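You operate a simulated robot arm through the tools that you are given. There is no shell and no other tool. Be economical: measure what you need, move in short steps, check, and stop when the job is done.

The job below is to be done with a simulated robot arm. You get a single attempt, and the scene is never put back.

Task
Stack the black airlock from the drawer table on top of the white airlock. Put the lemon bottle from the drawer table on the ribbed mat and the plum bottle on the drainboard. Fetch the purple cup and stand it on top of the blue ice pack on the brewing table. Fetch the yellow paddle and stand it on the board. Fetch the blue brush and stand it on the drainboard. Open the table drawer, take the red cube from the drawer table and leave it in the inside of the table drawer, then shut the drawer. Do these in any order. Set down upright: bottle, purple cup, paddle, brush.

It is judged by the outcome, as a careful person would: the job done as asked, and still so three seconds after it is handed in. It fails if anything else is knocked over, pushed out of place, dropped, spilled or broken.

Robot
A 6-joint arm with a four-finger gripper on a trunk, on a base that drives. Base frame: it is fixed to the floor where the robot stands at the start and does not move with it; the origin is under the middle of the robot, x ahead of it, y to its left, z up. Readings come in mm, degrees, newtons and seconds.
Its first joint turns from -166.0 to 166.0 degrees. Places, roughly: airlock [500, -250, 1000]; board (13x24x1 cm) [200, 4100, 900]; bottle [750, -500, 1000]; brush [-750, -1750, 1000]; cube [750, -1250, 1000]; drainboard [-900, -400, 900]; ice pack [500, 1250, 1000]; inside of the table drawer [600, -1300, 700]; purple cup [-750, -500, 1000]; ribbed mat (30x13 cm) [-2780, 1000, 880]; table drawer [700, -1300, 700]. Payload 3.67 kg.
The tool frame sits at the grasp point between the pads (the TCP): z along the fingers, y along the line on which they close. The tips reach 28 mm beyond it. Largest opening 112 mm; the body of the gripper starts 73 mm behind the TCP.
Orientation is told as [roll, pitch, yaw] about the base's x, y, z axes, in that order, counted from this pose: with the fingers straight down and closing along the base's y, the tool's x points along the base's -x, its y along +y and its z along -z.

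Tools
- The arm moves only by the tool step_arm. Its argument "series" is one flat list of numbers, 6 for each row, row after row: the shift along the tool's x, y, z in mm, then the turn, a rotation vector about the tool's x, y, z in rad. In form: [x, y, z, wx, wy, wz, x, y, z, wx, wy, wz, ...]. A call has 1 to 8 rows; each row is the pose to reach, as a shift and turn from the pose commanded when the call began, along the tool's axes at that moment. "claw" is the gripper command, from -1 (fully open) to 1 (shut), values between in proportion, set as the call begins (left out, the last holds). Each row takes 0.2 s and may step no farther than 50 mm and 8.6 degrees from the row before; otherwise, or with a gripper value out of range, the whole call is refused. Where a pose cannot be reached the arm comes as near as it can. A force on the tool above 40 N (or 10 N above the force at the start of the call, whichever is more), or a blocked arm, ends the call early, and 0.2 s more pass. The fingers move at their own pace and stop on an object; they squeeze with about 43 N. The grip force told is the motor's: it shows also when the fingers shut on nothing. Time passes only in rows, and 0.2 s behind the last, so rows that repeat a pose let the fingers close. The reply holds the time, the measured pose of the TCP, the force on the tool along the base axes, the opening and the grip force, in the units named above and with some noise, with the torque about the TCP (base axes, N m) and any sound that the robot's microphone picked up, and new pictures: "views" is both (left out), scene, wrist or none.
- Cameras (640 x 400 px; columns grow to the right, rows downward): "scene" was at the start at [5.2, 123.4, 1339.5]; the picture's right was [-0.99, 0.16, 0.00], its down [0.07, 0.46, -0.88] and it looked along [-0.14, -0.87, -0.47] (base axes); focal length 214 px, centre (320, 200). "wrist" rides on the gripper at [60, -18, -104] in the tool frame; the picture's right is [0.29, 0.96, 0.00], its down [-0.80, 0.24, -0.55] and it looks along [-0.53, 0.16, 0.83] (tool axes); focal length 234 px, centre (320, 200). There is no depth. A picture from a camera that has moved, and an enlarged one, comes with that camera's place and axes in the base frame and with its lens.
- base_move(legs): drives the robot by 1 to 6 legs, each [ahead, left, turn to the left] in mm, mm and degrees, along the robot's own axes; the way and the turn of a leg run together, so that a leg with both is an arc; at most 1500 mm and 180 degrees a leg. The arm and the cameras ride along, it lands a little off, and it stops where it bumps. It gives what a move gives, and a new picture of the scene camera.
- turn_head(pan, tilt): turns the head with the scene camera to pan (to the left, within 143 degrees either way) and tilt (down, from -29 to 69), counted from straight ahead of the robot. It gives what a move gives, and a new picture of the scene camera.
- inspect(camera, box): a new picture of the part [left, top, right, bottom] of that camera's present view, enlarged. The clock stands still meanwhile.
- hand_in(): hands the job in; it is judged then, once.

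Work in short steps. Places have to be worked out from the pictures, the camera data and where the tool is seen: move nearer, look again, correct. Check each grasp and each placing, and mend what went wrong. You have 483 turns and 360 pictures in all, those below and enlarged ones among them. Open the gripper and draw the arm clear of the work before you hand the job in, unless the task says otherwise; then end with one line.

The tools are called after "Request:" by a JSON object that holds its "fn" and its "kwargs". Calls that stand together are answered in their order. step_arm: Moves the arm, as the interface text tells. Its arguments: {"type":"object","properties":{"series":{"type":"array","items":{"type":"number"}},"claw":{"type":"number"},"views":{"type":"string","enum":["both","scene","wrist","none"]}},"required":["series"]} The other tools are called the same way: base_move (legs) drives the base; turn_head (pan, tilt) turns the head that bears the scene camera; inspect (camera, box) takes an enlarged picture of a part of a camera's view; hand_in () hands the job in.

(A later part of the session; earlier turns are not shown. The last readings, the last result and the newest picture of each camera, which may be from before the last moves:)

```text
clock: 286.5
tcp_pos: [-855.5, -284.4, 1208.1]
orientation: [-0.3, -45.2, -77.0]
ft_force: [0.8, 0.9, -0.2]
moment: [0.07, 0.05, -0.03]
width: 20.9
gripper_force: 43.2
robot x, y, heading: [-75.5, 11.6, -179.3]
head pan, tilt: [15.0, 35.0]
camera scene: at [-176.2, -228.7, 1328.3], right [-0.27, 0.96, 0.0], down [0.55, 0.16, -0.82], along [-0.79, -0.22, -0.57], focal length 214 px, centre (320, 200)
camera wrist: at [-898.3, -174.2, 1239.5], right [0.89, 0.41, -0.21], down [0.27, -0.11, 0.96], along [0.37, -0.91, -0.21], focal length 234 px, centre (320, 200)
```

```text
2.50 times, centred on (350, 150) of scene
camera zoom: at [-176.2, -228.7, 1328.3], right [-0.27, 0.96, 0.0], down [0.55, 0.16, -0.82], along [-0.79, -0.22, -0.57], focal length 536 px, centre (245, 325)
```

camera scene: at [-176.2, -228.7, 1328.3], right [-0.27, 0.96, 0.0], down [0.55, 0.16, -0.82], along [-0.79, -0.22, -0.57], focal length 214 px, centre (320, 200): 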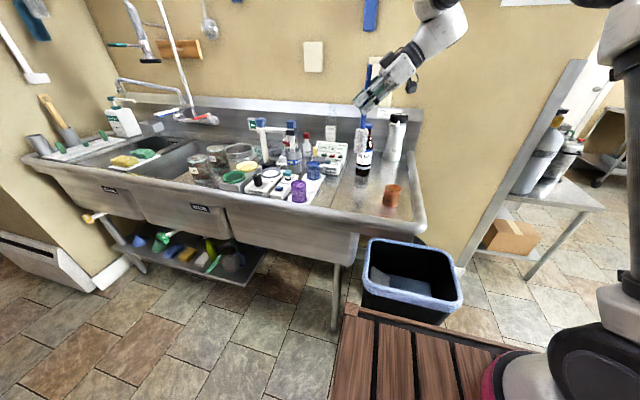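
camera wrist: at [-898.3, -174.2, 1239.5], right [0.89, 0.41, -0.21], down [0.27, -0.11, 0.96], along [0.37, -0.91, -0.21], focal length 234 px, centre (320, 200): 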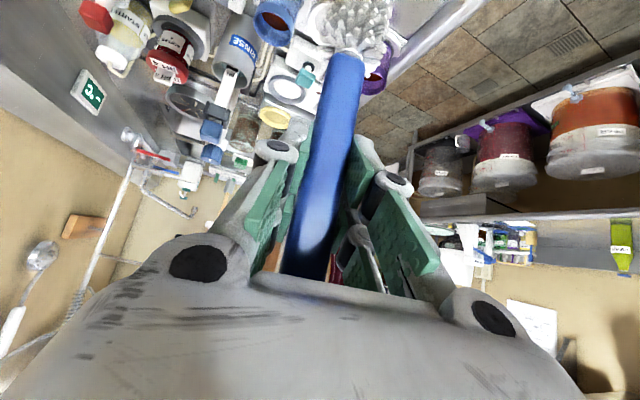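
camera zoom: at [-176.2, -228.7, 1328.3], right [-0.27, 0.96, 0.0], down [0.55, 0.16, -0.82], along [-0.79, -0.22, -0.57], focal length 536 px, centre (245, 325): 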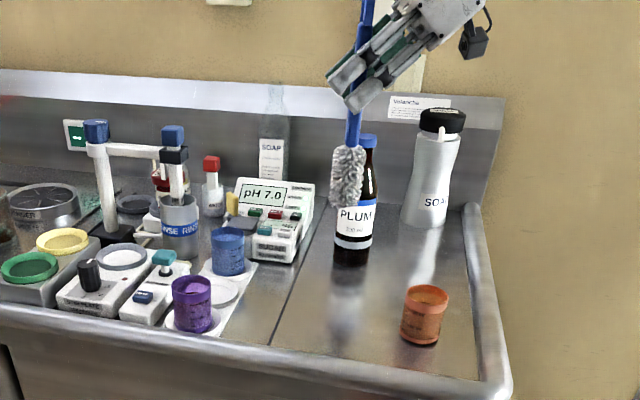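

The spot beneath is clear and the brush hangs vertical. Descend.

Request:
{"fn": "step_arm", "kwargs": {"series": [30, 0, 30, 0, 0, 0, 60, 0, 59, 0, 0, 0, 85, 0, 84, 0, 0, 0, 97, 0, 96, 0, 0, 0], "views": "scene"}}

Request:
{"fn": "inspect", "kwargs": {"camera": "scene", "box": [260, 70, 440, 230]}}

```text
clock: 287.5
tcp_pos: [-854.7, -283.5, 1071.8]
orientation: [-0.2, -45.1, -77.2]
ft_force: [0.6, 0.2, 0.5]
moment: [0.0, 0.01, 0.0]
width: 21.1
gripper_force: 42.7
robot x, y, heading: [-76.5, 12.3, -179.1]
head pan, tilt: [15.0, 35.0]
camera scene: at [-176.6, -228.8, 1328.3], right [-0.27, 0.96, 0.0], down [0.55, 0.16, -0.82], along [-0.79, -0.22, -0.57], focal length 214 px, centre (320, 200)
```

scene: 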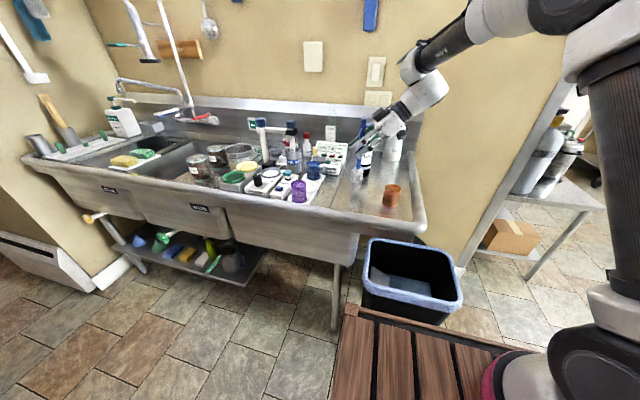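

```text
2.50 times, centred on (350, 150) of scene
camera zoom: at [-176.6, -228.8, 1328.3], right [-0.27, 0.96, 0.0], down [0.55, 0.16, -0.82], along [-0.79, -0.22, -0.57], focal length 536 px, centre (245, 325)
```

zoom: 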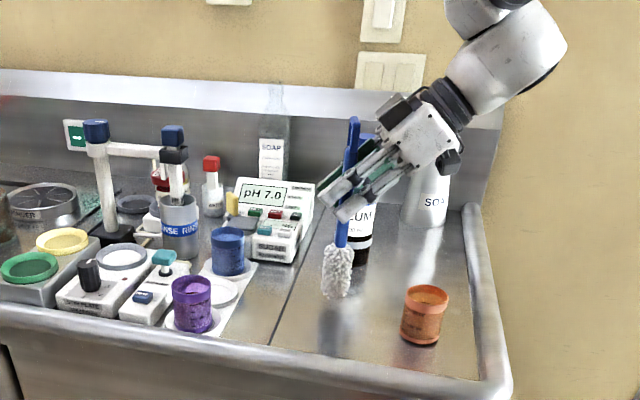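

Request:
{"fn": "step_arm", "kwargs": {"series": [4, 0, 4, 0, 0, 0, 8, 0, 8, 0, 0, 0], "views": "none"}}

Request:
{"fn": "step_arm", "kwargs": {"series": [2, 0, 2, 0, 0, 0, 4, 0, 4, 0, 0, 0], "views": "none"}}

Request:
{"fn": "step_arm", "kwargs": {"series": [2, 0, 2, 0, 0, 0, 3, 0, 3, 0, 0, 0], "views": "none"}}

```text
clock: 288.1
tcp_pos: [-855.6, -283.3, 1059.5]
orientation: [-0.3, -45.2, -77.2]
ft_force: [0.4, 0.3, 0.0]
moment: [-0.02, -0.01, 0.0]
width: 20.9
gripper_force: 42.7
robot x, y, heading: [-75.2, 11.0, -179.1]
head pan, tilt: [15.0, 35.0]
```

```text
clock: 288.7
tcp_pos: [-855.4, -282.1, 1057.0]
orientation: [-0.6, -45.3, -77.1]
ft_force: [0.1, 1.5, 23.9]
moment: [0.5, -0.01, 0.0]
width: 21.2
gripper_force: 43.4
robot x, y, heading: [-74.3, 14.1, -179.4]
head pan, tilt: [15.0, 35.0]
```

```text
clock: 289.2
tcp_pos: [-856.5, -284.2, 1055.7]
orientation: [-0.9, -45.5, -76.9]
ft_force: [0.1, -0.4, 9.2]
moment: [0.05, -0.08, 0.01]
width: 21.1
gripper_force: 42.8
robot x, y, heading: [-73.4, 12.0, -179.4]
head pan, tilt: [15.0, 35.0]
stopped in row 2: the force on the tool passed its limit at 40 N (the readings are from after the stop); the commanded pose is now the measured one
```

Touching down. Ease off 1 mm, then release.

Request:
{"fn": "step_arm", "kwargs": {"series": [-1, 0, -1, 0.01, 0, 0, -1, 0, -1, 0.01, 0, 0], "views": "scene"}}

Request:
{"fn": "inspect", "kwargs": {"camera": "scene", "box": [310, 100, 420, 220]}}

```text
clock: 289.8
tcp_pos: [-855.3, -283.6, 1055.9]
orientation: [-1.2, -45.5, -76.9]
ft_force: [0.4, 1.1, 7.7]
moment: [0.32, -0.15, 0.01]
width: 21.1
gripper_force: 43.4
robot x, y, heading: [-74.2, 14.5, -179.3]
head pan, tilt: [15.0, 35.0]
camera scene: at [-176.5, -228.6, 1328.3], right [-0.27, 0.96, 0.0], down [0.55, 0.16, -0.82], along [-0.79, -0.22, -0.57], focal length 214 px, centre (320, 200)
```

scene: 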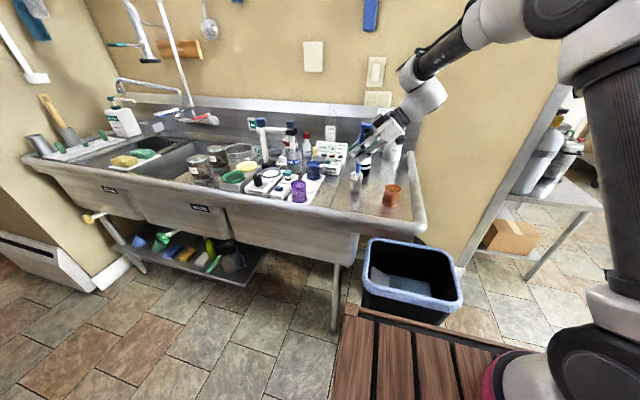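

```text
3.33 times, centred on (365, 160) of scene
camera zoom: at [-176.5, -228.6, 1328.3], right [-0.27, 0.96, 0.0], down [0.55, 0.16, -0.82], along [-0.79, -0.22, -0.57], focal length 715 px, centre (170, 333)
```

zoom: 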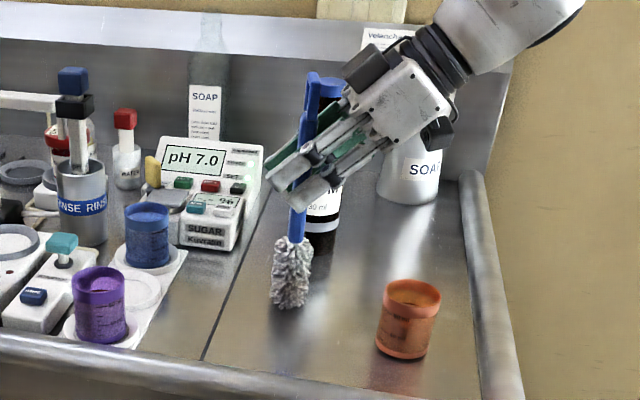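

Correct the ~1.2° lean before releasing.

Request:
{"fn": "step_arm", "kwargs": {"series": [-1, 0, -1, -0.01, 0, 0, -1, 0, -1, -0.02, 0, 0, -1, 0, -1, -0.02, 0, 0], "views": "none"}}

Request:
{"fn": "step_arm", "kwargs": {"series": [0.7, 0, 0.7, 0, 0, 0, 1.4, 0, 1.4, 0, 0, 0], "views": "none"}}

```text
clock: 290.6
tcp_pos: [-854.0, -283.9, 1055.9]
orientation: [-0.1, -45.5, -76.9]
ft_force: [0.7, -0.2, -0.3]
moment: [-0.03, 0.01, -0.01]
width: 20.9
gripper_force: 43.0
robot x, y, heading: [-73.7, 11.7, -179.0]
head pan, tilt: [15.0, 35.0]
```

```text
clock: 291.2
tcp_pos: [-855.8, -284.3, 1054.6]
orientation: [-0.2, -45.5, -76.9]
ft_force: [1.1, -0.8, 5.5]
moment: [-0.01, -0.07, 0.01]
width: 21.1
gripper_force: 42.9
robot x, y, heading: [-74.7, 11.9, -179.0]
head pan, tilt: [15.0, 35.0]
```

Flat, light contact. Release slightly and watch.

Request:
{"fn": "step_arm", "kwargs": {"series": [0, 0, 0, 0, 0, 0, 0, 0, 0, 0, 0, 0], "claw": 0.45, "views": "both"}}

Request:
{"fn": "inspect", "kwargs": {"camera": "scene", "box": [310, 100, 420, 220]}}

```text
clock: 291.8
tcp_pos: [-856.1, -283.6, 1055.5]
orientation: [-0.2, -45.4, -76.9]
ft_force: [-0.7, -0.2, -0.4]
moment: [0.0, -0.02, 0.0]
width: 30.6
gripper_force: 0.1
robot x, y, heading: [-75.1, 11.0, -179.3]
head pan, tilt: [15.0, 35.0]
camera scene: at [-176.7, -228.8, 1328.2], right [-0.27, 0.96, 0.0], down [0.55, 0.16, -0.82], along [-0.79, -0.22, -0.57], focal length 214 px, centre (320, 200)
camera wrist: at [-899.1, -174.1, 1086.1], right [0.89, 0.41, -0.21], down [0.27, -0.11, 0.96], along [0.37, -0.9, -0.21], focal length 234 px, centre (320, 200)
```

scene: 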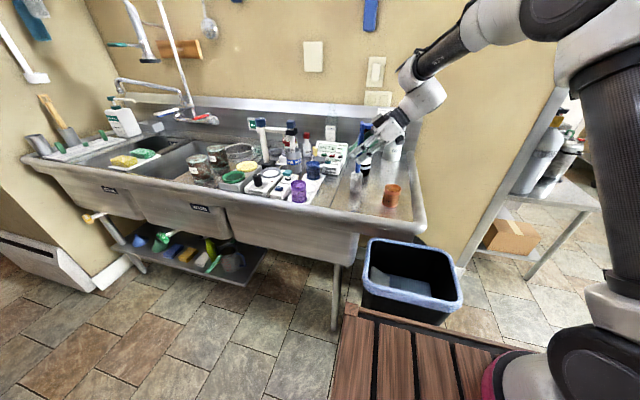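
wrist: 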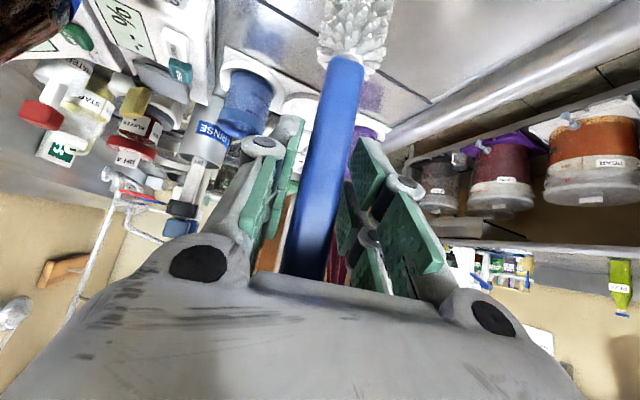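

```text
3.33 times, centred on (365, 160) of scene
camera zoom: at [-176.7, -228.8, 1328.2], right [-0.27, 0.96, 0.0], down [0.55, 0.16, -0.82], along [-0.79, -0.22, -0.57], focal length 715 px, centre (170, 333)
```

zoom: 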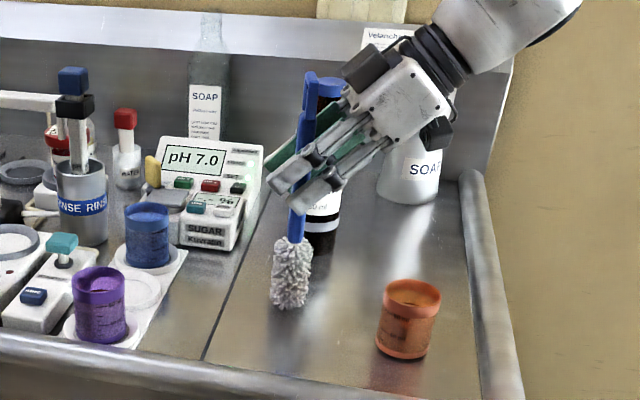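

Stands freely so far. Open wider and withdraw along the tool axis.

Request:
{"fn": "step_arm", "kwargs": {"series": [0, 0, 0, 0, 0, 0, 0, 0, -15, 0, 0, 0, 0, 0, -45, 0, 0, 0, 0, 0, -85, 0, 0, 0, 0, 0, -120, 0, 0, 0], "claw": -0.1, "views": "both"}}

Request:
{"fn": "inspect", "kwargs": {"camera": "scene", "box": [310, 100, 420, 220]}}

```text
clock: 293.0
tcp_pos: [-875.4, -199.9, 1137.9]
orientation: [0.0, -45.4, -76.9]
ft_force: [-0.7, -0.2, 0.2]
moment: [-0.02, -0.01, 0.01]
width: 61.4
gripper_force: 0.1
robot x, y, heading: [-73.4, 10.3, -179.5]
head pan, tilt: [15.0, 35.0]
camera scene: at [-176.7, -229.1, 1328.2], right [-0.27, 0.96, 0.0], down [0.55, 0.16, -0.82], along [-0.79, -0.22, -0.57], focal length 214 px, centre (320, 200)
camera wrist: at [-919.7, -90.7, 1169.0], right [0.89, 0.41, -0.21], down [0.27, -0.11, 0.96], along [0.37, -0.9, -0.21], focal length 234 px, centre (320, 200)
```

scene: 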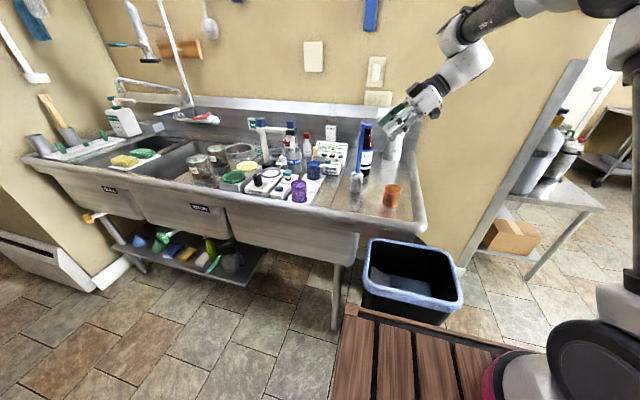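
wrist: 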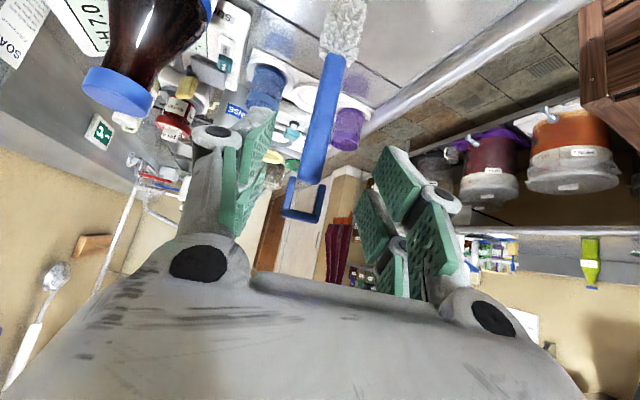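

```text
3.33 times, centred on (365, 160) of scene
camera zoom: at [-176.7, -229.1, 1328.2], right [-0.27, 0.96, 0.0], down [0.55, 0.16, -0.82], along [-0.79, -0.22, -0.57], focal length 715 px, centre (170, 333)
```

zoom: 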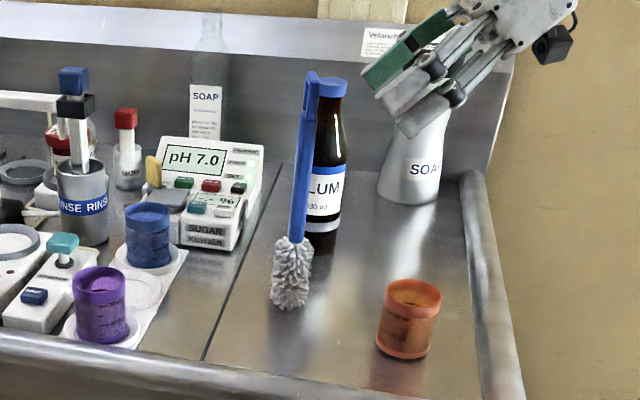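

Brush stands on the drainboard. Next is the purple cup at about (-766,-469), rim z≈950. I return the tool to vertical (yaw −90) while lifting, then shift the base.

Request:
{"fn": "step_arm", "kwargs": {"series": [-12, 19, -5, 0.0151, 0.1315, 0.0361, -23, 39, -10, 0.0302, 0.2631, 0.0723, -35, 58, -15, 0.0453, 0.3946, 0.1084, -46, 78, -20, 0.0604, 0.5261, 0.1445, -58, 97, -25, 0.0755, 0.6577, 0.1807, -69, 117, -30, 0.0906, 0.7892, 0.2168], "claw": -0.6, "views": "none"}}

Request:
{"fn": "base_move", "kwargs": {"legs": [[0, 250, 0]]}}

Request:
{"fn": "step_arm", "kwargs": {"series": [0, 0, 0, 0, 0, 0], "views": "wrist"}}

```text
clock: 294.4
tcp_pos: [-754.0, -201.3, 1209.7]
orientation: [-0.1, 0.0, -90.3]
ft_force: [-0.2, -0.4, -0.2]
moment: [-0.03, 0.01, 0.01]
width: 89.8
gripper_force: 0.1
robot x, y, heading: [-75.7, 12.1, -179.4]
head pan, tilt: [15.0, 35.0]
```

```text
clock: 296.2
tcp_pos: [-753.5, -451.4, 1208.4]
orientation: [0.0, 0.1, -90.2]
ft_force: [0.3, -0.2, 0.1]
moment: [0.02, 0.01, 0.01]
width: 89.7
gripper_force: 0.1
robot x, y, heading: [-68.8, -239.8, -179.3]
head pan, tilt: [15.0, 35.0]
camera scene: at [-174.3, -479.9, 1328.2], right [-0.27, 0.96, 0.0], down [0.55, 0.15, -0.82], along [-0.79, -0.22, -0.57], focal length 214 px, centre (320, 200)
```

scene: 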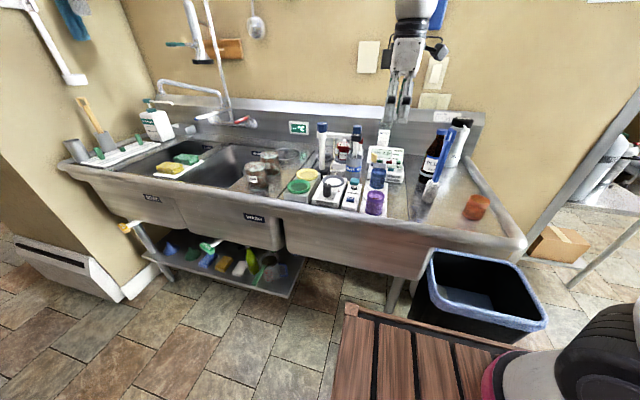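

```text
clock: 296.6
tcp_pos: [-751.9, -450.6, 1208.8]
orientation: [-0.2, 0.0, -90.2]
ft_force: [0.1, -0.5, 0.6]
moment: [0.03, 0.02, -0.05]
width: 89.6
gripper_force: 0.0
robot x, y, heading: [-70.6, -241.5, -179.4]
head pan, tilt: [15.0, 35.0]
camera wrist: at [-769.3, -390.3, 1314.2], right [0.96, 0.28, 0.0], down [0.24, -0.8, 0.55], along [0.16, -0.53, -0.83], focal length 234 px, centre (320, 200)
```

wrist: 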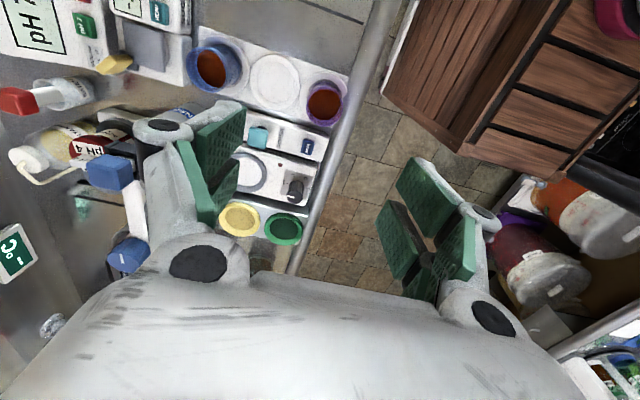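

The cup (with contents) is nearly under the TCP. Descend partway and refine.

Request:
{"fn": "step_arm", "kwargs": {"series": [0, 4, 40, 0, 0, 0, 0, 4, 80, 0, 0, 0, 0, 4, 120, 0, 0, 0, 0, 4, 155, 0, 0, 0], "views": "wrist"}}

Request:
{"fn": "inspect", "kwargs": {"camera": "wrist", "box": [220, 40, 420, 200]}}

```text
clock: 297.6
tcp_pos: [-748.3, -449.8, 1054.6]
orientation: [-0.1, -0.1, -90.2]
ft_force: [0.5, 0.1, 0.3]
moment: [-0.01, 0.06, 0.01]
width: 89.6
gripper_force: 0.0
robot x, y, heading: [-70.9, -241.1, -179.3]
head pan, tilt: [15.0, 35.0]
camera wrist: at [-765.3, -389.3, 1159.1], right [0.96, 0.28, 0.0], down [0.24, -0.8, 0.55], along [0.16, -0.53, -0.83], focal length 234 px, centre (320, 200)
```

wrist: 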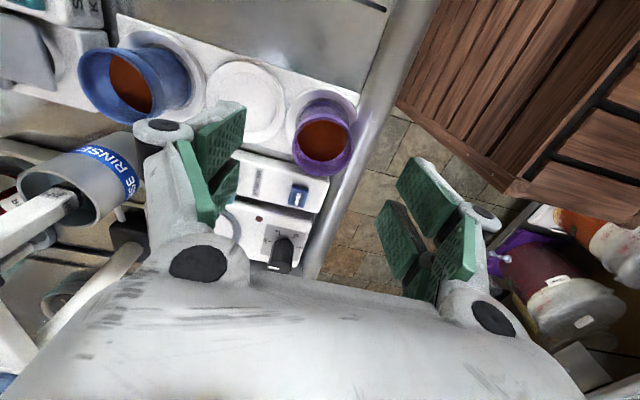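

```text
2.50 times, centred on (320, 120) of wrist
camera zoom: at [-765.3, -389.3, 1159.1], right [0.96, 0.28, 0.0], down [0.24, -0.8, 0.55], along [0.16, -0.53, -0.83], focal length 585 px, centre (320, 400)
```

zoom: 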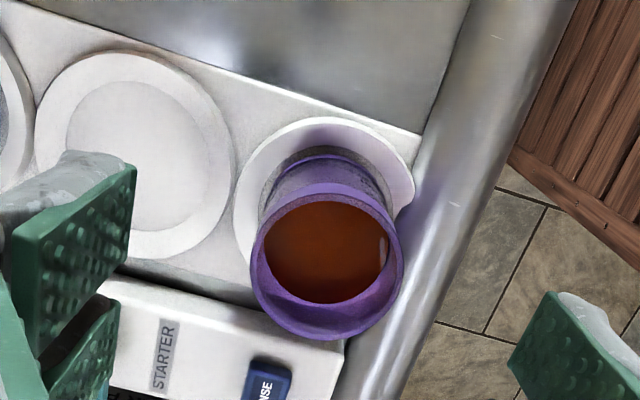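

Cup centre ≈(-744,-454), rim z≈970. Align and descend to z≈950.

Request:
{"fn": "step_arm", "kwargs": {"series": [-4, 4, 35, 0, 0, 0, -4, 4, 70, 0, 0, 0, -4, 4, 90, 0, 0, 0, -4, 4, 104, 0, 0, 0], "views": "both"}}

Request:
{"fn": "inspect", "kwargs": {"camera": "scene", "box": [320, 120, 430, 240]}}

```text
clock: 298.6
tcp_pos: [-744.4, -454.8, 949.4]
orientation: [-0.1, -0.1, -90.3]
ft_force: [0.6, 0.4, 0.2]
moment: [0.03, 0.02, 0.01]
width: 89.4
gripper_force: 0.1
robot x, y, heading: [-71.9, -239.1, -179.8]
head pan, tilt: [15.0, 35.0]
camera scene: at [-174.2, -479.8, 1328.3], right [-0.27, 0.96, 0.0], down [0.55, 0.15, -0.82], along [-0.79, -0.22, -0.57], focal length 214 px, centre (320, 200)
camera wrist: at [-762.0, -394.3, 1054.8], right [0.96, 0.28, 0.0], down [0.24, -0.8, 0.55], along [0.16, -0.53, -0.83], focal length 234 px, centre (320, 200)
```

scene: 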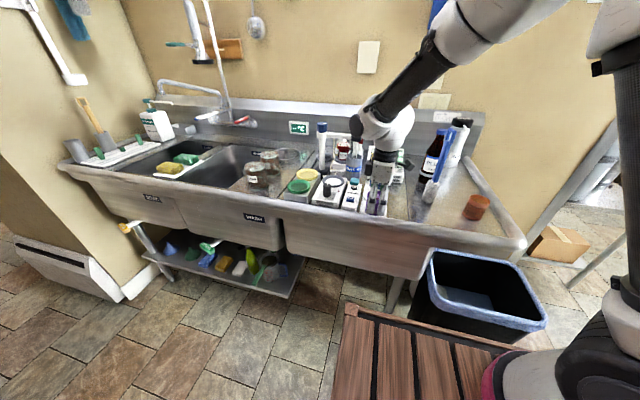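
wrist: 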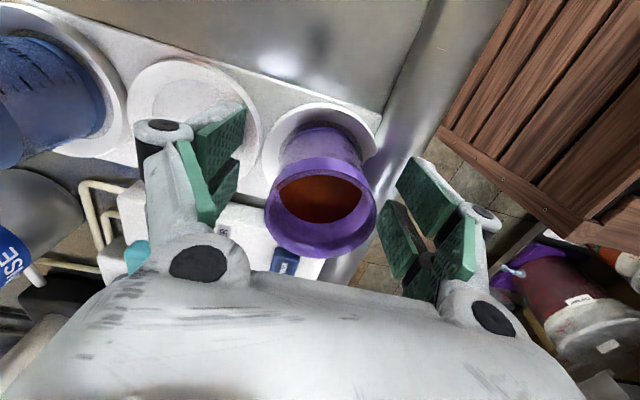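

```text
3.33 times, centred on (375, 180) of scene
camera zoom: at [-174.2, -479.8, 1328.3], right [-0.27, 0.96, 0.0], down [0.55, 0.15, -0.82], along [-0.79, -0.22, -0.57], focal length 715 px, centre (137, 267)
```

zoom: 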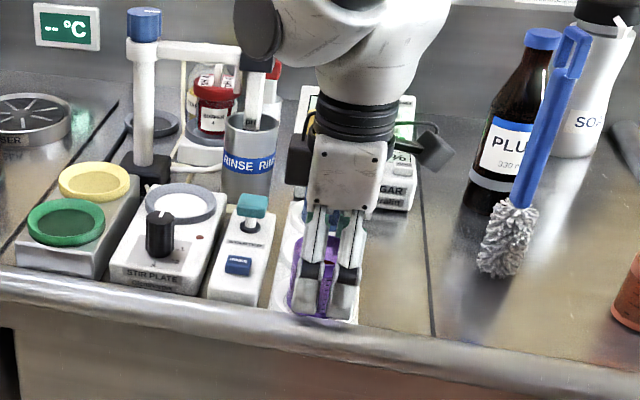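

Aligned. Close on the cup.

Request:
{"fn": "step_arm", "kwargs": {"series": [0, 0, 0, 0, 0, 0, 0, 0, 0, 0, 0, 0, 0, 0, 0, 0, 0, 0], "claw": 1, "views": "wrist"}}

```text
clock: 299.4
tcp_pos: [-743.7, -454.6, 950.1]
orientation: [-0.1, 0.0, -90.2]
ft_force: [-0.2, 1.1, 0.3]
moment: [-0.02, 0.01, 0.04]
width: 50.8
gripper_force: 42.8
robot x, y, heading: [-70.4, -241.1, -179.3]
head pan, tilt: [15.0, 35.0]
camera wrist: at [-762.0, -394.4, 1055.0], right [0.96, 0.28, 0.0], down [0.24, -0.8, 0.55], along [0.16, -0.53, -0.83], focal length 234 px, centre (320, 200)
```

wrist: 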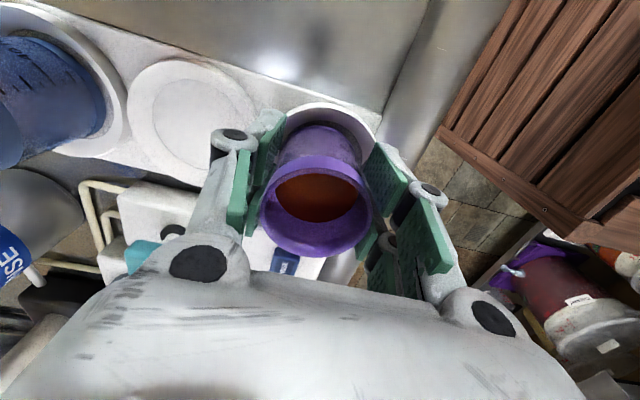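

Gripped at 51 mm. Lift smoothly.

Request:
{"fn": "step_arm", "kwargs": {"series": [0, 0, -8, 0, 0, 0, 0, 0, -22, 0, 0, 0, 0, 0, -42, 0, 0, 0, 0, 0, -65, 0, 0, 0, 0, 0, -90, 0, 0, 0, 0, 0, -112, 0, 0, 0, 0, 0, -128, 0, 0, 0, 0, 0, -136, 0, 0, 0], "views": "both"}}

Request:
{"fn": "inspect", "kwargs": {"camera": "scene", "box": [320, 90, 480, 240]}}

```text
clock: 301.2
tcp_pos: [-744.2, -455.2, 1085.6]
orientation: [-0.2, 0.0, -90.2]
ft_force: [0.6, 0.7, -0.9]
moment: [0.01, 0.04, 0.01]
width: 51.1
gripper_force: 43.0
robot x, y, heading: [-71.3, -239.2, -179.3]
head pan, tilt: [15.0, 35.0]
camera scene: at [-174.3, -479.9, 1328.2], right [-0.27, 0.96, 0.0], down [0.55, 0.15, -0.82], along [-0.79, -0.22, -0.57], focal length 214 px, centre (320, 200)
camera wrist: at [-762.2, -394.3, 1191.1], right [0.96, 0.28, 0.0], down [0.24, -0.8, 0.55], along [0.16, -0.53, -0.83], focal length 234 px, centre (320, 200)
```

scene: 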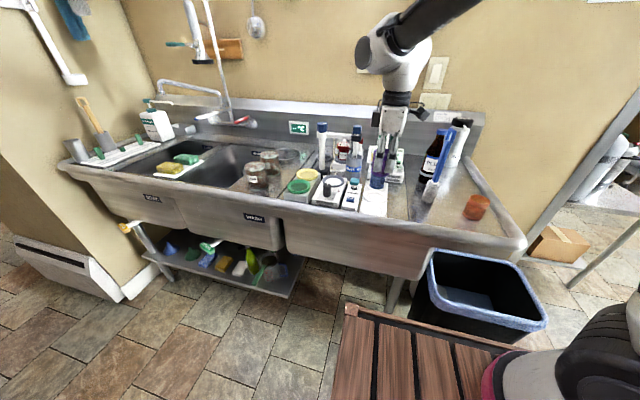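
wrist: 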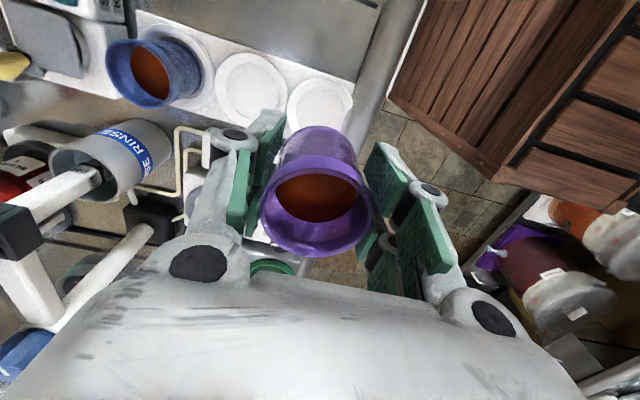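

```text
2.67 times, centred on (400, 165) of scene
camera zoom: at [-174.3, -479.9, 1328.2], right [-0.27, 0.96, 0.0], down [0.55, 0.15, -0.82], along [-0.79, -0.22, -0.57], focal length 572 px, centre (107, 293)
```

zoom: 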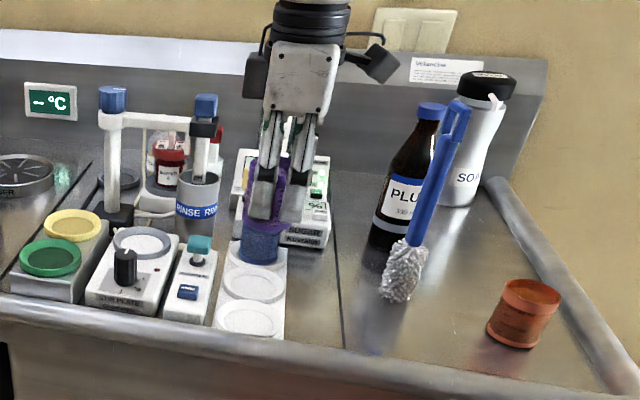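

Cup held level. Retract it toward the robot at higher z, smoothly.

Request:
{"fn": "step_arm", "kwargs": {"series": [0, 12, -4, 0, 0, 0, 0, 34, -12, 0, 0, 0, 0, 62, -22, 0, 0, 0, 0, 95, -34, 0, 0, 0, 0, 128, -45, 0, 0, 0, 0, 156, -54, 0, 0, 0, 0, 174, -60, 0, 0, 0, 0, 182, -63, 0, 0, 0], "views": "none"}}

Request:
{"fn": "base_move", "kwargs": {"legs": [[0, -900, -0.7], [0, -900, 0]]}}

```text
clock: 303.0
tcp_pos: [-562.1, -456.9, 1148.6]
orientation: [-0.1, 0.0, -90.2]
ft_force: [0.3, 0.5, -0.8]
moment: [0.02, 0.0, -0.04]
width: 50.9
gripper_force: 42.4
robot x, y, heading: [-72.6, -240.4, -179.3]
head pan, tilt: [15.0, 35.0]
```

```text
clock: 311.9
tcp_pos: [-581.9, 1297.9, 1148.6]
orientation: [-0.1, 0.0, -89.6]
ft_force: [0.4, -0.5, -0.7]
moment: [-0.01, 0.01, -0.01]
width: 51.1
gripper_force: 42.7
robot x, y, heading: [-93.1, 1521.0, -178.7]
head pan, tilt: [15.0, 35.0]
camera scene: at [-194.0, 1278.4, 1328.3], right [-0.28, 0.96, 0.0], down [0.55, 0.16, -0.82], along [-0.79, -0.23, -0.57], focal length 214 px, centre (320, 200)
```

scene: 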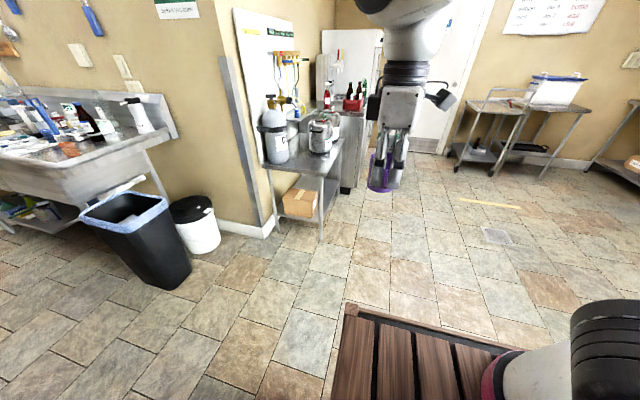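

Move back into the open, rotate to heading 0, and approach the ice pack (≈(603,1176)).

Request:
{"fn": "base_move", "kwargs": {"legs": [[450, 0, 0], [0, 0, 90], [0, 0, 88.7]]}}

Request:
{"fn": "base_move", "kwargs": {"legs": [[150, -560, 0]]}}

Request:
{"fn": "turn_head", "kwargs": {"pan": -5, "tilt": 35}}

```text
clock: 322.2
tcp_pos: [-55.8, 1710.9, 1147.4]
orientation: [-0.1, 0.0, 87.5]
ft_force: [0.3, -0.4, -0.9]
moment: [0.0, -0.01, 0.01]
width: 50.7
gripper_force: 42.8
robot x, y, heading: [-554.7, 1512.9, -1.5]
head pan, tilt: [15.0, 35.0]
camera scene: at [-442.7, 1745.9, 1328.2], right [0.23, -0.97, 0.0], down [-0.56, -0.13, -0.82], along [0.8, 0.19, -0.57], focal length 214 px, centre (320, 200)
```

scene: 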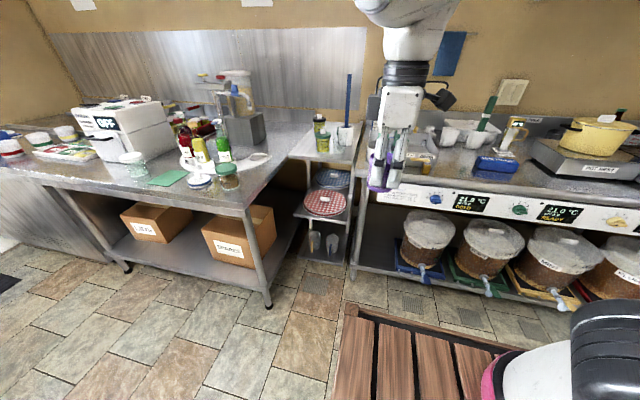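

```text
clock: 325.5
tcp_pos: [80.3, 1154.4, 1149.1]
orientation: [-0.1, 0.0, 88.0]
ft_force: [-0.6, -0.8, -0.9]
moment: [-0.02, 0.02, 0.03]
width: 50.7
gripper_force: 42.9
robot x, y, heading: [-419.3, 953.5, -1.4]
head pan, tilt: [15.0, 35.0]
camera scene: at [-307.5, 1188.0, 1328.3], right [0.24, -0.97, 0.0], down [-0.56, -0.14, -0.82], along [0.8, 0.19, -0.57], focal length 214 px, centre (320, 200)
```

scene: 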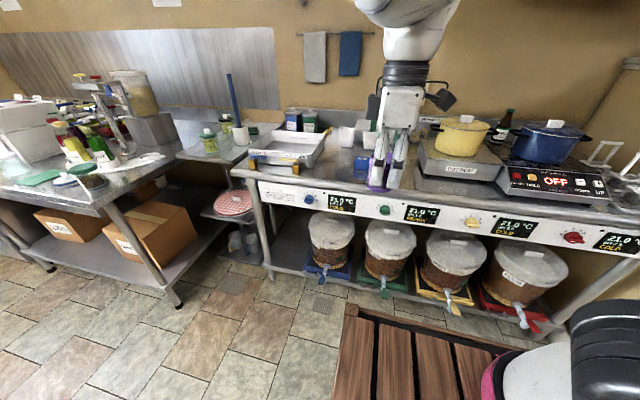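

```text
clock: 326.3
tcp_pos: [79.0, 1154.8, 1147.8]
orientation: [-0.2, 0.0, 88.0]
ft_force: [0.1, 0.1, -1.4]
moment: [-0.01, 0.0, -0.01]
width: 50.9
gripper_force: 43.5
robot x, y, heading: [-414.5, 954.4, -1.5]
head pan, tilt: [-5.0, 35.0]
camera scene: at [-305.4, 1157.5, 1328.2], right [-0.11, -0.99, 0.0], down [-0.57, 0.06, -0.82], along [0.81, -0.09, -0.57], focal length 214 px, centre (320, 200)
```

scene: 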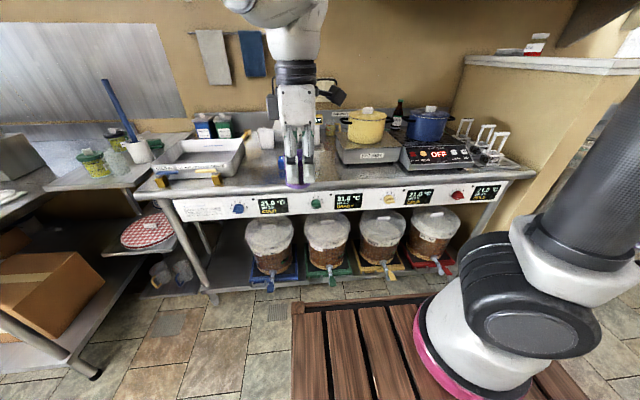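

Request:
{"fn": "base_move", "kwargs": {"legs": [[345, 10, 1.5]]}}

Request:
{"fn": "turn_head", "kwargs": {"pan": 5, "tilt": 40}}

Request:
{"fn": "step_arm", "kwargs": {"series": [0, 0, 0, 0, 0, 0], "views": "wrist"}}

```text
clock: 328.6
tcp_pos: [423.9, 1173.3, 1148.3]
orientation: [-0.1, 0.0, 89.5]
ft_force: [0.0, 0.2, -0.4]
moment: [-0.03, -0.02, -0.04]
width: 50.9
gripper_force: 43.5
robot x, y, heading: [-68.2, 961.3, 0.1]
head pan, tilt: [-5.0, 35.0]
camera scene: at [39.0, 1167.1, 1328.2], right [-0.08, -1.0, 0.0], down [-0.57, 0.05, -0.82], along [0.82, -0.07, -0.57], focal length 214 px, centre (320, 200)
```

scene: 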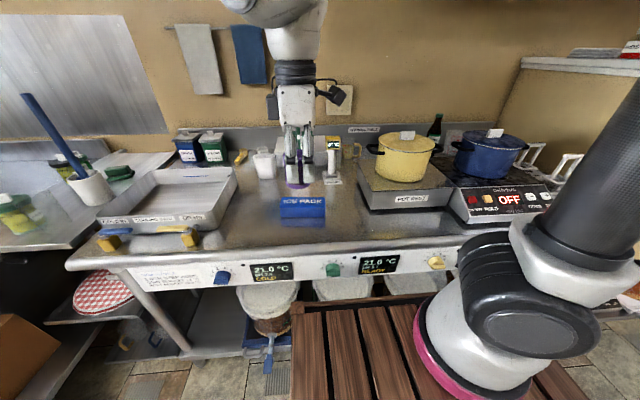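

```text
clock: 329.3
tcp_pos: [424.4, 1174.5, 1147.9]
orientation: [-0.1, 0.0, 89.3]
ft_force: [-0.2, 0.0, -0.3]
moment: [0.02, -0.01, -0.04]
width: 50.9
gripper_force: 43.2
robot x, y, heading: [-66.2, 960.2, 0.4]
head pan, tilt: [5.0, 40.0]
camera scene: at [35.9, 1182.1, 1320.7], right [0.09, -1.0, 0.0], down [-0.64, -0.06, -0.77], along [0.76, 0.07, -0.64], focal length 214 px, centre (320, 200)
```

scene: 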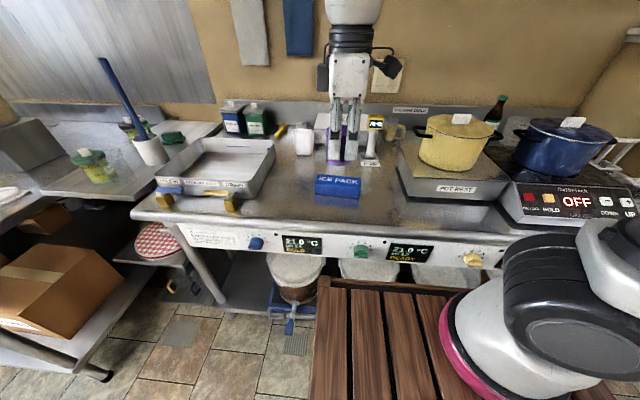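

```text
clock: 329.7
tcp_pos: [424.2, 1172.9, 1148.9]
orientation: [-0.1, 0.0, 89.5]
ft_force: [0.7, -0.5, -0.8]
moment: [-0.01, 0.02, 0.01]
width: 50.8
gripper_force: 42.8
robot x, y, heading: [-69.6, 961.4, -0.1]
head pan, tilt: [5.0, 40.0]
camera wrist: at [441.6, 1114.1, 1253.2], right [-0.96, -0.28, 0.0], down [-0.23, 0.8, 0.55], along [-0.15, 0.53, -0.83], focal length 234 px, centre (320, 200)
```

wrist: 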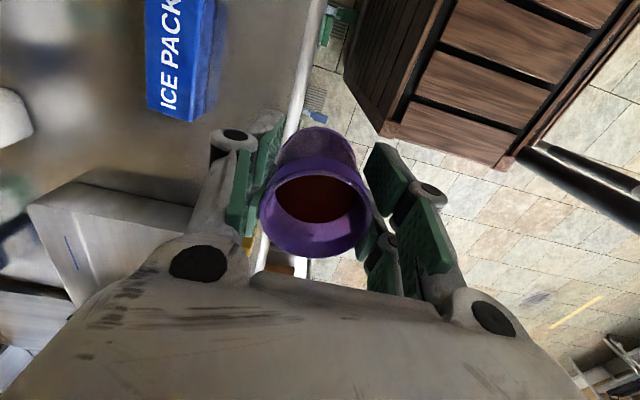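

Request:
{"fn": "inspect", "kwargs": {"camera": "scene", "box": [290, 140, 390, 220]}}

```text
5.00 times, centred on (340, 180) of scene
camera zoom: at [35.9, 1182.2, 1320.7], right [0.09, -1.0, 0.0], down [-0.64, -0.06, -0.77], along [0.76, 0.07, -0.64], focal length 1072 px, centre (220, 300)
```

zoom: 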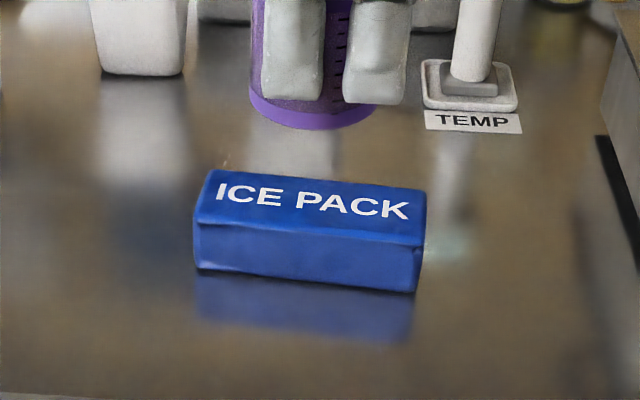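

Pack top is at z≈920, centre about (608,1174). Extend smoothly over it.

Request:
{"fn": "step_arm", "kwargs": {"series": [0, -12, 0, 0, 0, 0, 0, -34, 0, 0, 0, 0, 0, -62, 0, 0, 0, 0, 0, -95, 0, 0, 0, 0, 0, -128, 0, 0, 0, 0, 0, -156, 0, 0, 0, 0, 0, -175, 0, 0, 0, 0, 0, -183, 0, 0, 0, 0], "views": "both"}}

Request:
{"fn": "inspect", "kwargs": {"camera": "wrist", "box": [200, 40, 440, 220]}}

Request:
{"fn": "inspect", "kwargs": {"camera": "scene", "box": [260, 90, 420, 220]}}

```text
clock: 331.5
tcp_pos: [607.5, 1171.4, 1148.6]
orientation: [-0.1, 0.0, 89.4]
ft_force: [0.1, -0.2, -0.1]
moment: [0.01, -0.01, -0.01]
width: 50.8
gripper_force: 42.6
robot x, y, heading: [-67.4, 961.2, 0.2]
head pan, tilt: [5.0, 40.0]
camera scene: at [35.7, 1182.2, 1320.7], right [0.09, -1.0, 0.0], down [-0.64, -0.06, -0.77], along [0.76, 0.07, -0.64], focal length 214 px, centre (320, 200)
camera wrist: at [625.4, 1110.7, 1252.9], right [-0.96, -0.28, 0.0], down [-0.23, 0.8, 0.55], along [-0.15, 0.53, -0.83], focal length 234 px, centre (320, 200)
```

scene: 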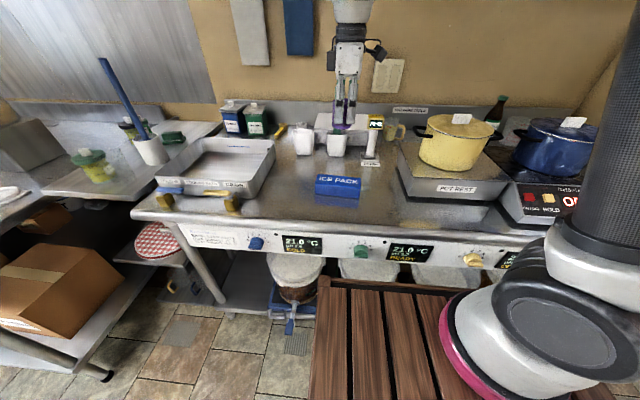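
wrist: 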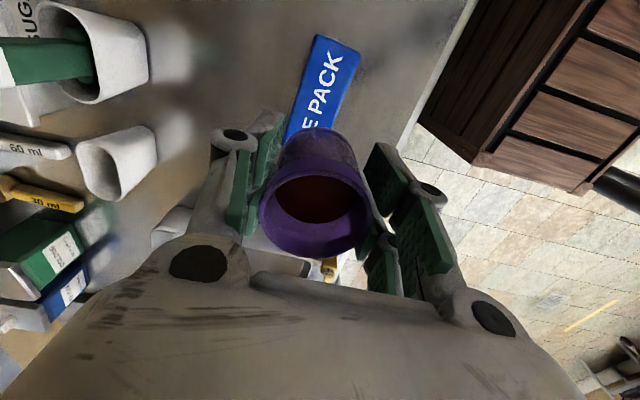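

```text
2.22 times, centred on (320, 130) of wrist
camera zoom: at [625.4, 1110.7, 1252.9], right [-0.96, -0.28, 0.0], down [-0.23, 0.8, 0.55], along [-0.15, 0.53, -0.83], focal length 520 px, centre (320, 356)
```

zoom: 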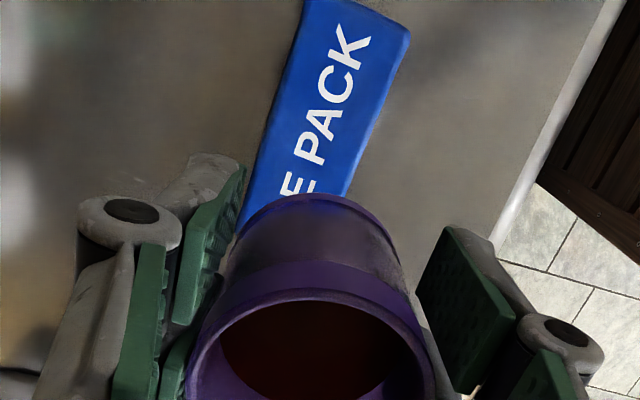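

```text
3.08 times, centred on (340, 155) of scene
camera zoom: at [35.7, 1182.2, 1320.7], right [0.09, -1.0, 0.0], down [-0.64, -0.06, -0.77], along [0.76, 0.07, -0.64], focal length 660 px, centre (258, 338)
```

zoom: 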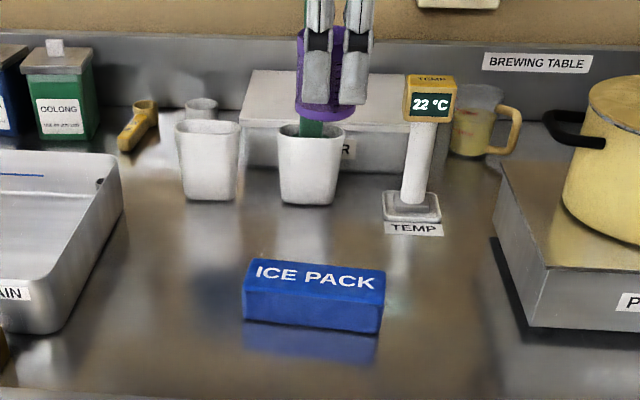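

Centred over the pack. Descend smoothly to just above it.

Request:
{"fn": "step_arm", "kwargs": {"series": [-2, -1, 10, 0, 0, 0, -3, -1, 28, 0, 0, 0, -3, -1, 52, 0, 0, 0, -3, -1, 80, 0, 0, 0, -3, -1, 106, 0, 0, 0, -3, -1, 126, 0, 0, 0, -3, -1, 138, 0, 0, 0, -3, -1, 143, 0, 0, 0], "views": "both"}}

Request:
{"fn": "inspect", "kwargs": {"camera": "scene", "box": [290, 110, 390, 210]}}

```text
clock: 333.3
tcp_pos: [608.8, 1174.6, 1005.4]
orientation: [0.1, 0.0, 89.4]
ft_force: [-0.2, 1.2, -0.7]
moment: [0.02, -0.01, 0.0]
width: 50.9
gripper_force: 43.1
robot x, y, heading: [-68.1, 958.5, 0.3]
head pan, tilt: [5.0, 40.0]
camera scene: at [35.8, 1182.2, 1320.7], right [0.09, -1.0, 0.0], down [-0.64, -0.06, -0.77], along [0.76, 0.07, -0.64], focal length 214 px, centre (320, 200)
camera wrist: at [626.3, 1114.4, 1110.3], right [-0.96, -0.28, 0.0], down [-0.23, 0.8, 0.55], along [-0.15, 0.53, -0.83], focal length 234 px, centre (320, 200)
```

scene: 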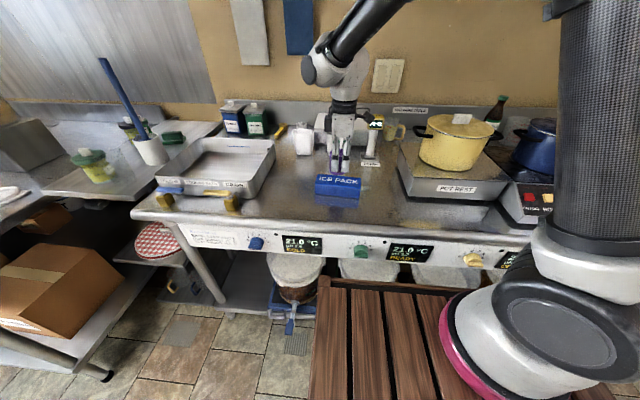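
wrist: 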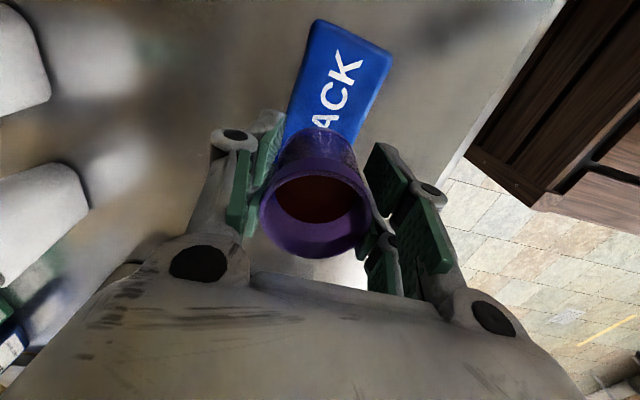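

```text
4.00 times, centred on (340, 160) of scene
camera zoom: at [35.8, 1182.2, 1320.7], right [0.09, -1.0, 0.0], down [-0.64, -0.06, -0.77], along [0.76, 0.07, -0.64], focal length 858 px, centre (240, 360)
```

zoom: 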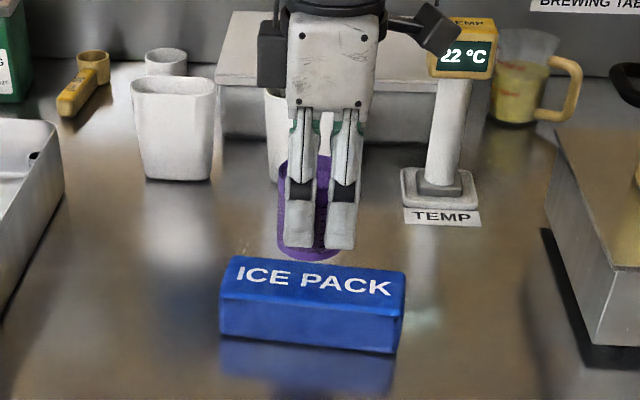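

Request:
{"fn": "step_arm", "kwargs": {"series": [0, 0, 4, 0, 0, 0, 0, 0, 8, 0, 0, 0, 0, 0, 11, 0, 0, 0], "views": "none"}}

Request:
{"fn": "step_arm", "kwargs": {"series": [0, 0, 2, 0, 0, 0, 0, 0, 5, 0, 0, 0], "views": "scene"}}

Request:
{"fn": "inspect", "kwargs": {"camera": "scene", "box": [290, 110, 390, 210]}}

```text
clock: 334.1
tcp_pos: [608.4, 1173.6, 993.3]
orientation: [-0.1, 0.0, 89.3]
ft_force: [-0.6, -0.3, -1.0]
moment: [0.0, 0.01, 0.04]
width: 50.8
gripper_force: 42.7
robot x, y, heading: [-70.2, 961.0, 0.3]
head pan, tilt: [5.0, 40.0]
```

```text
clock: 334.7
tcp_pos: [609.0, 1173.7, 988.7]
orientation: [-0.1, 0.0, 89.4]
ft_force: [-0.3, -0.7, -0.2]
moment: [-0.02, -0.03, 0.01]
width: 50.8
gripper_force: 43.0
robot x, y, heading: [-67.6, 960.6, 0.3]
head pan, tilt: [5.0, 40.0]
camera scene: at [35.9, 1182.2, 1320.7], right [0.09, -1.0, 0.0], down [-0.64, -0.06, -0.77], along [0.76, 0.07, -0.64], focal length 214 px, centre (320, 200)
```

scene: 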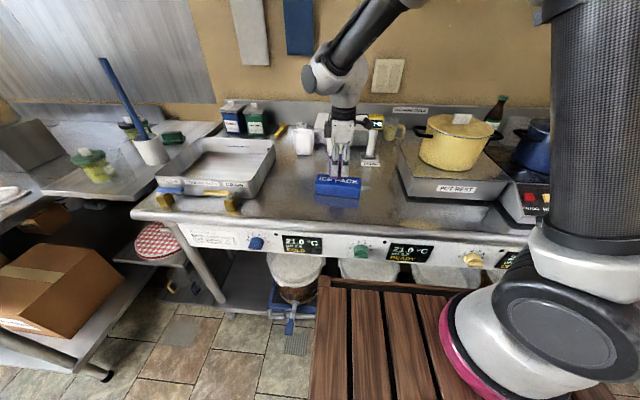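

```text
4.00 times, centred on (340, 160) of scene
camera zoom: at [35.9, 1182.2, 1320.7], right [0.09, -1.0, 0.0], down [-0.64, -0.06, -0.77], along [0.76, 0.07, -0.64], focal length 858 px, centre (240, 360)
```

zoom: 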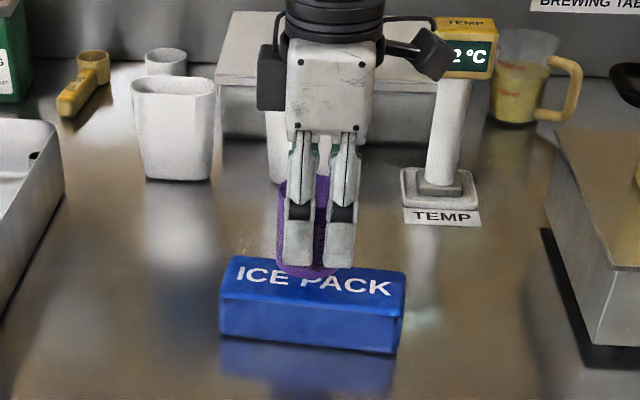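

The cup base is still ~19 mm above the pack. Continue gently.

Request:
{"fn": "step_arm", "kwargs": {"series": [0, 0, 4, 0, 0, 0, 0, 0, 8, 0, 0, 0, 0, 0, 11, 0, 0, 0], "views": "none"}}

Request:
{"fn": "step_arm", "kwargs": {"series": [0, 0, 2, 0, 0, 0, 0, 0, 4, 0, 0, 0], "views": "none"}}

Request:
{"fn": "step_arm", "kwargs": {"series": [0, 0, 2, 0, 0, 0, 0, 0, 3, 0, 0, 0], "views": "none"}}

```text
clock: 335.5
tcp_pos: [608.2, 1174.9, 978.5]
orientation: [0.0, 0.0, 89.5]
ft_force: [0.4, 0.8, 0.0]
moment: [0.01, 0.01, 0.02]
width: 50.9
gripper_force: 43.2
robot x, y, heading: [-69.8, 961.2, -0.0]
head pan, tilt: [5.0, 40.0]
```

```text
clock: 336.1
tcp_pos: [608.2, 1174.8, 973.8]
orientation: [-0.1, -0.1, 89.4]
ft_force: [-0.1, -0.4, -0.3]
moment: [0.0, -0.01, 0.01]
width: 50.7
gripper_force: 42.4
robot x, y, heading: [-68.4, 958.5, 0.3]
head pan, tilt: [5.0, 40.0]
```

```text
clock: 336.7
tcp_pos: [609.4, 1174.2, 970.7]
orientation: [-0.1, -0.2, 89.4]
ft_force: [-0.1, -0.6, 5.1]
moment: [-0.08, 0.06, -0.02]
width: 50.8
gripper_force: 43.3
robot x, y, heading: [-70.4, 959.0, 0.2]
head pan, tilt: [5.0, 40.0]
```

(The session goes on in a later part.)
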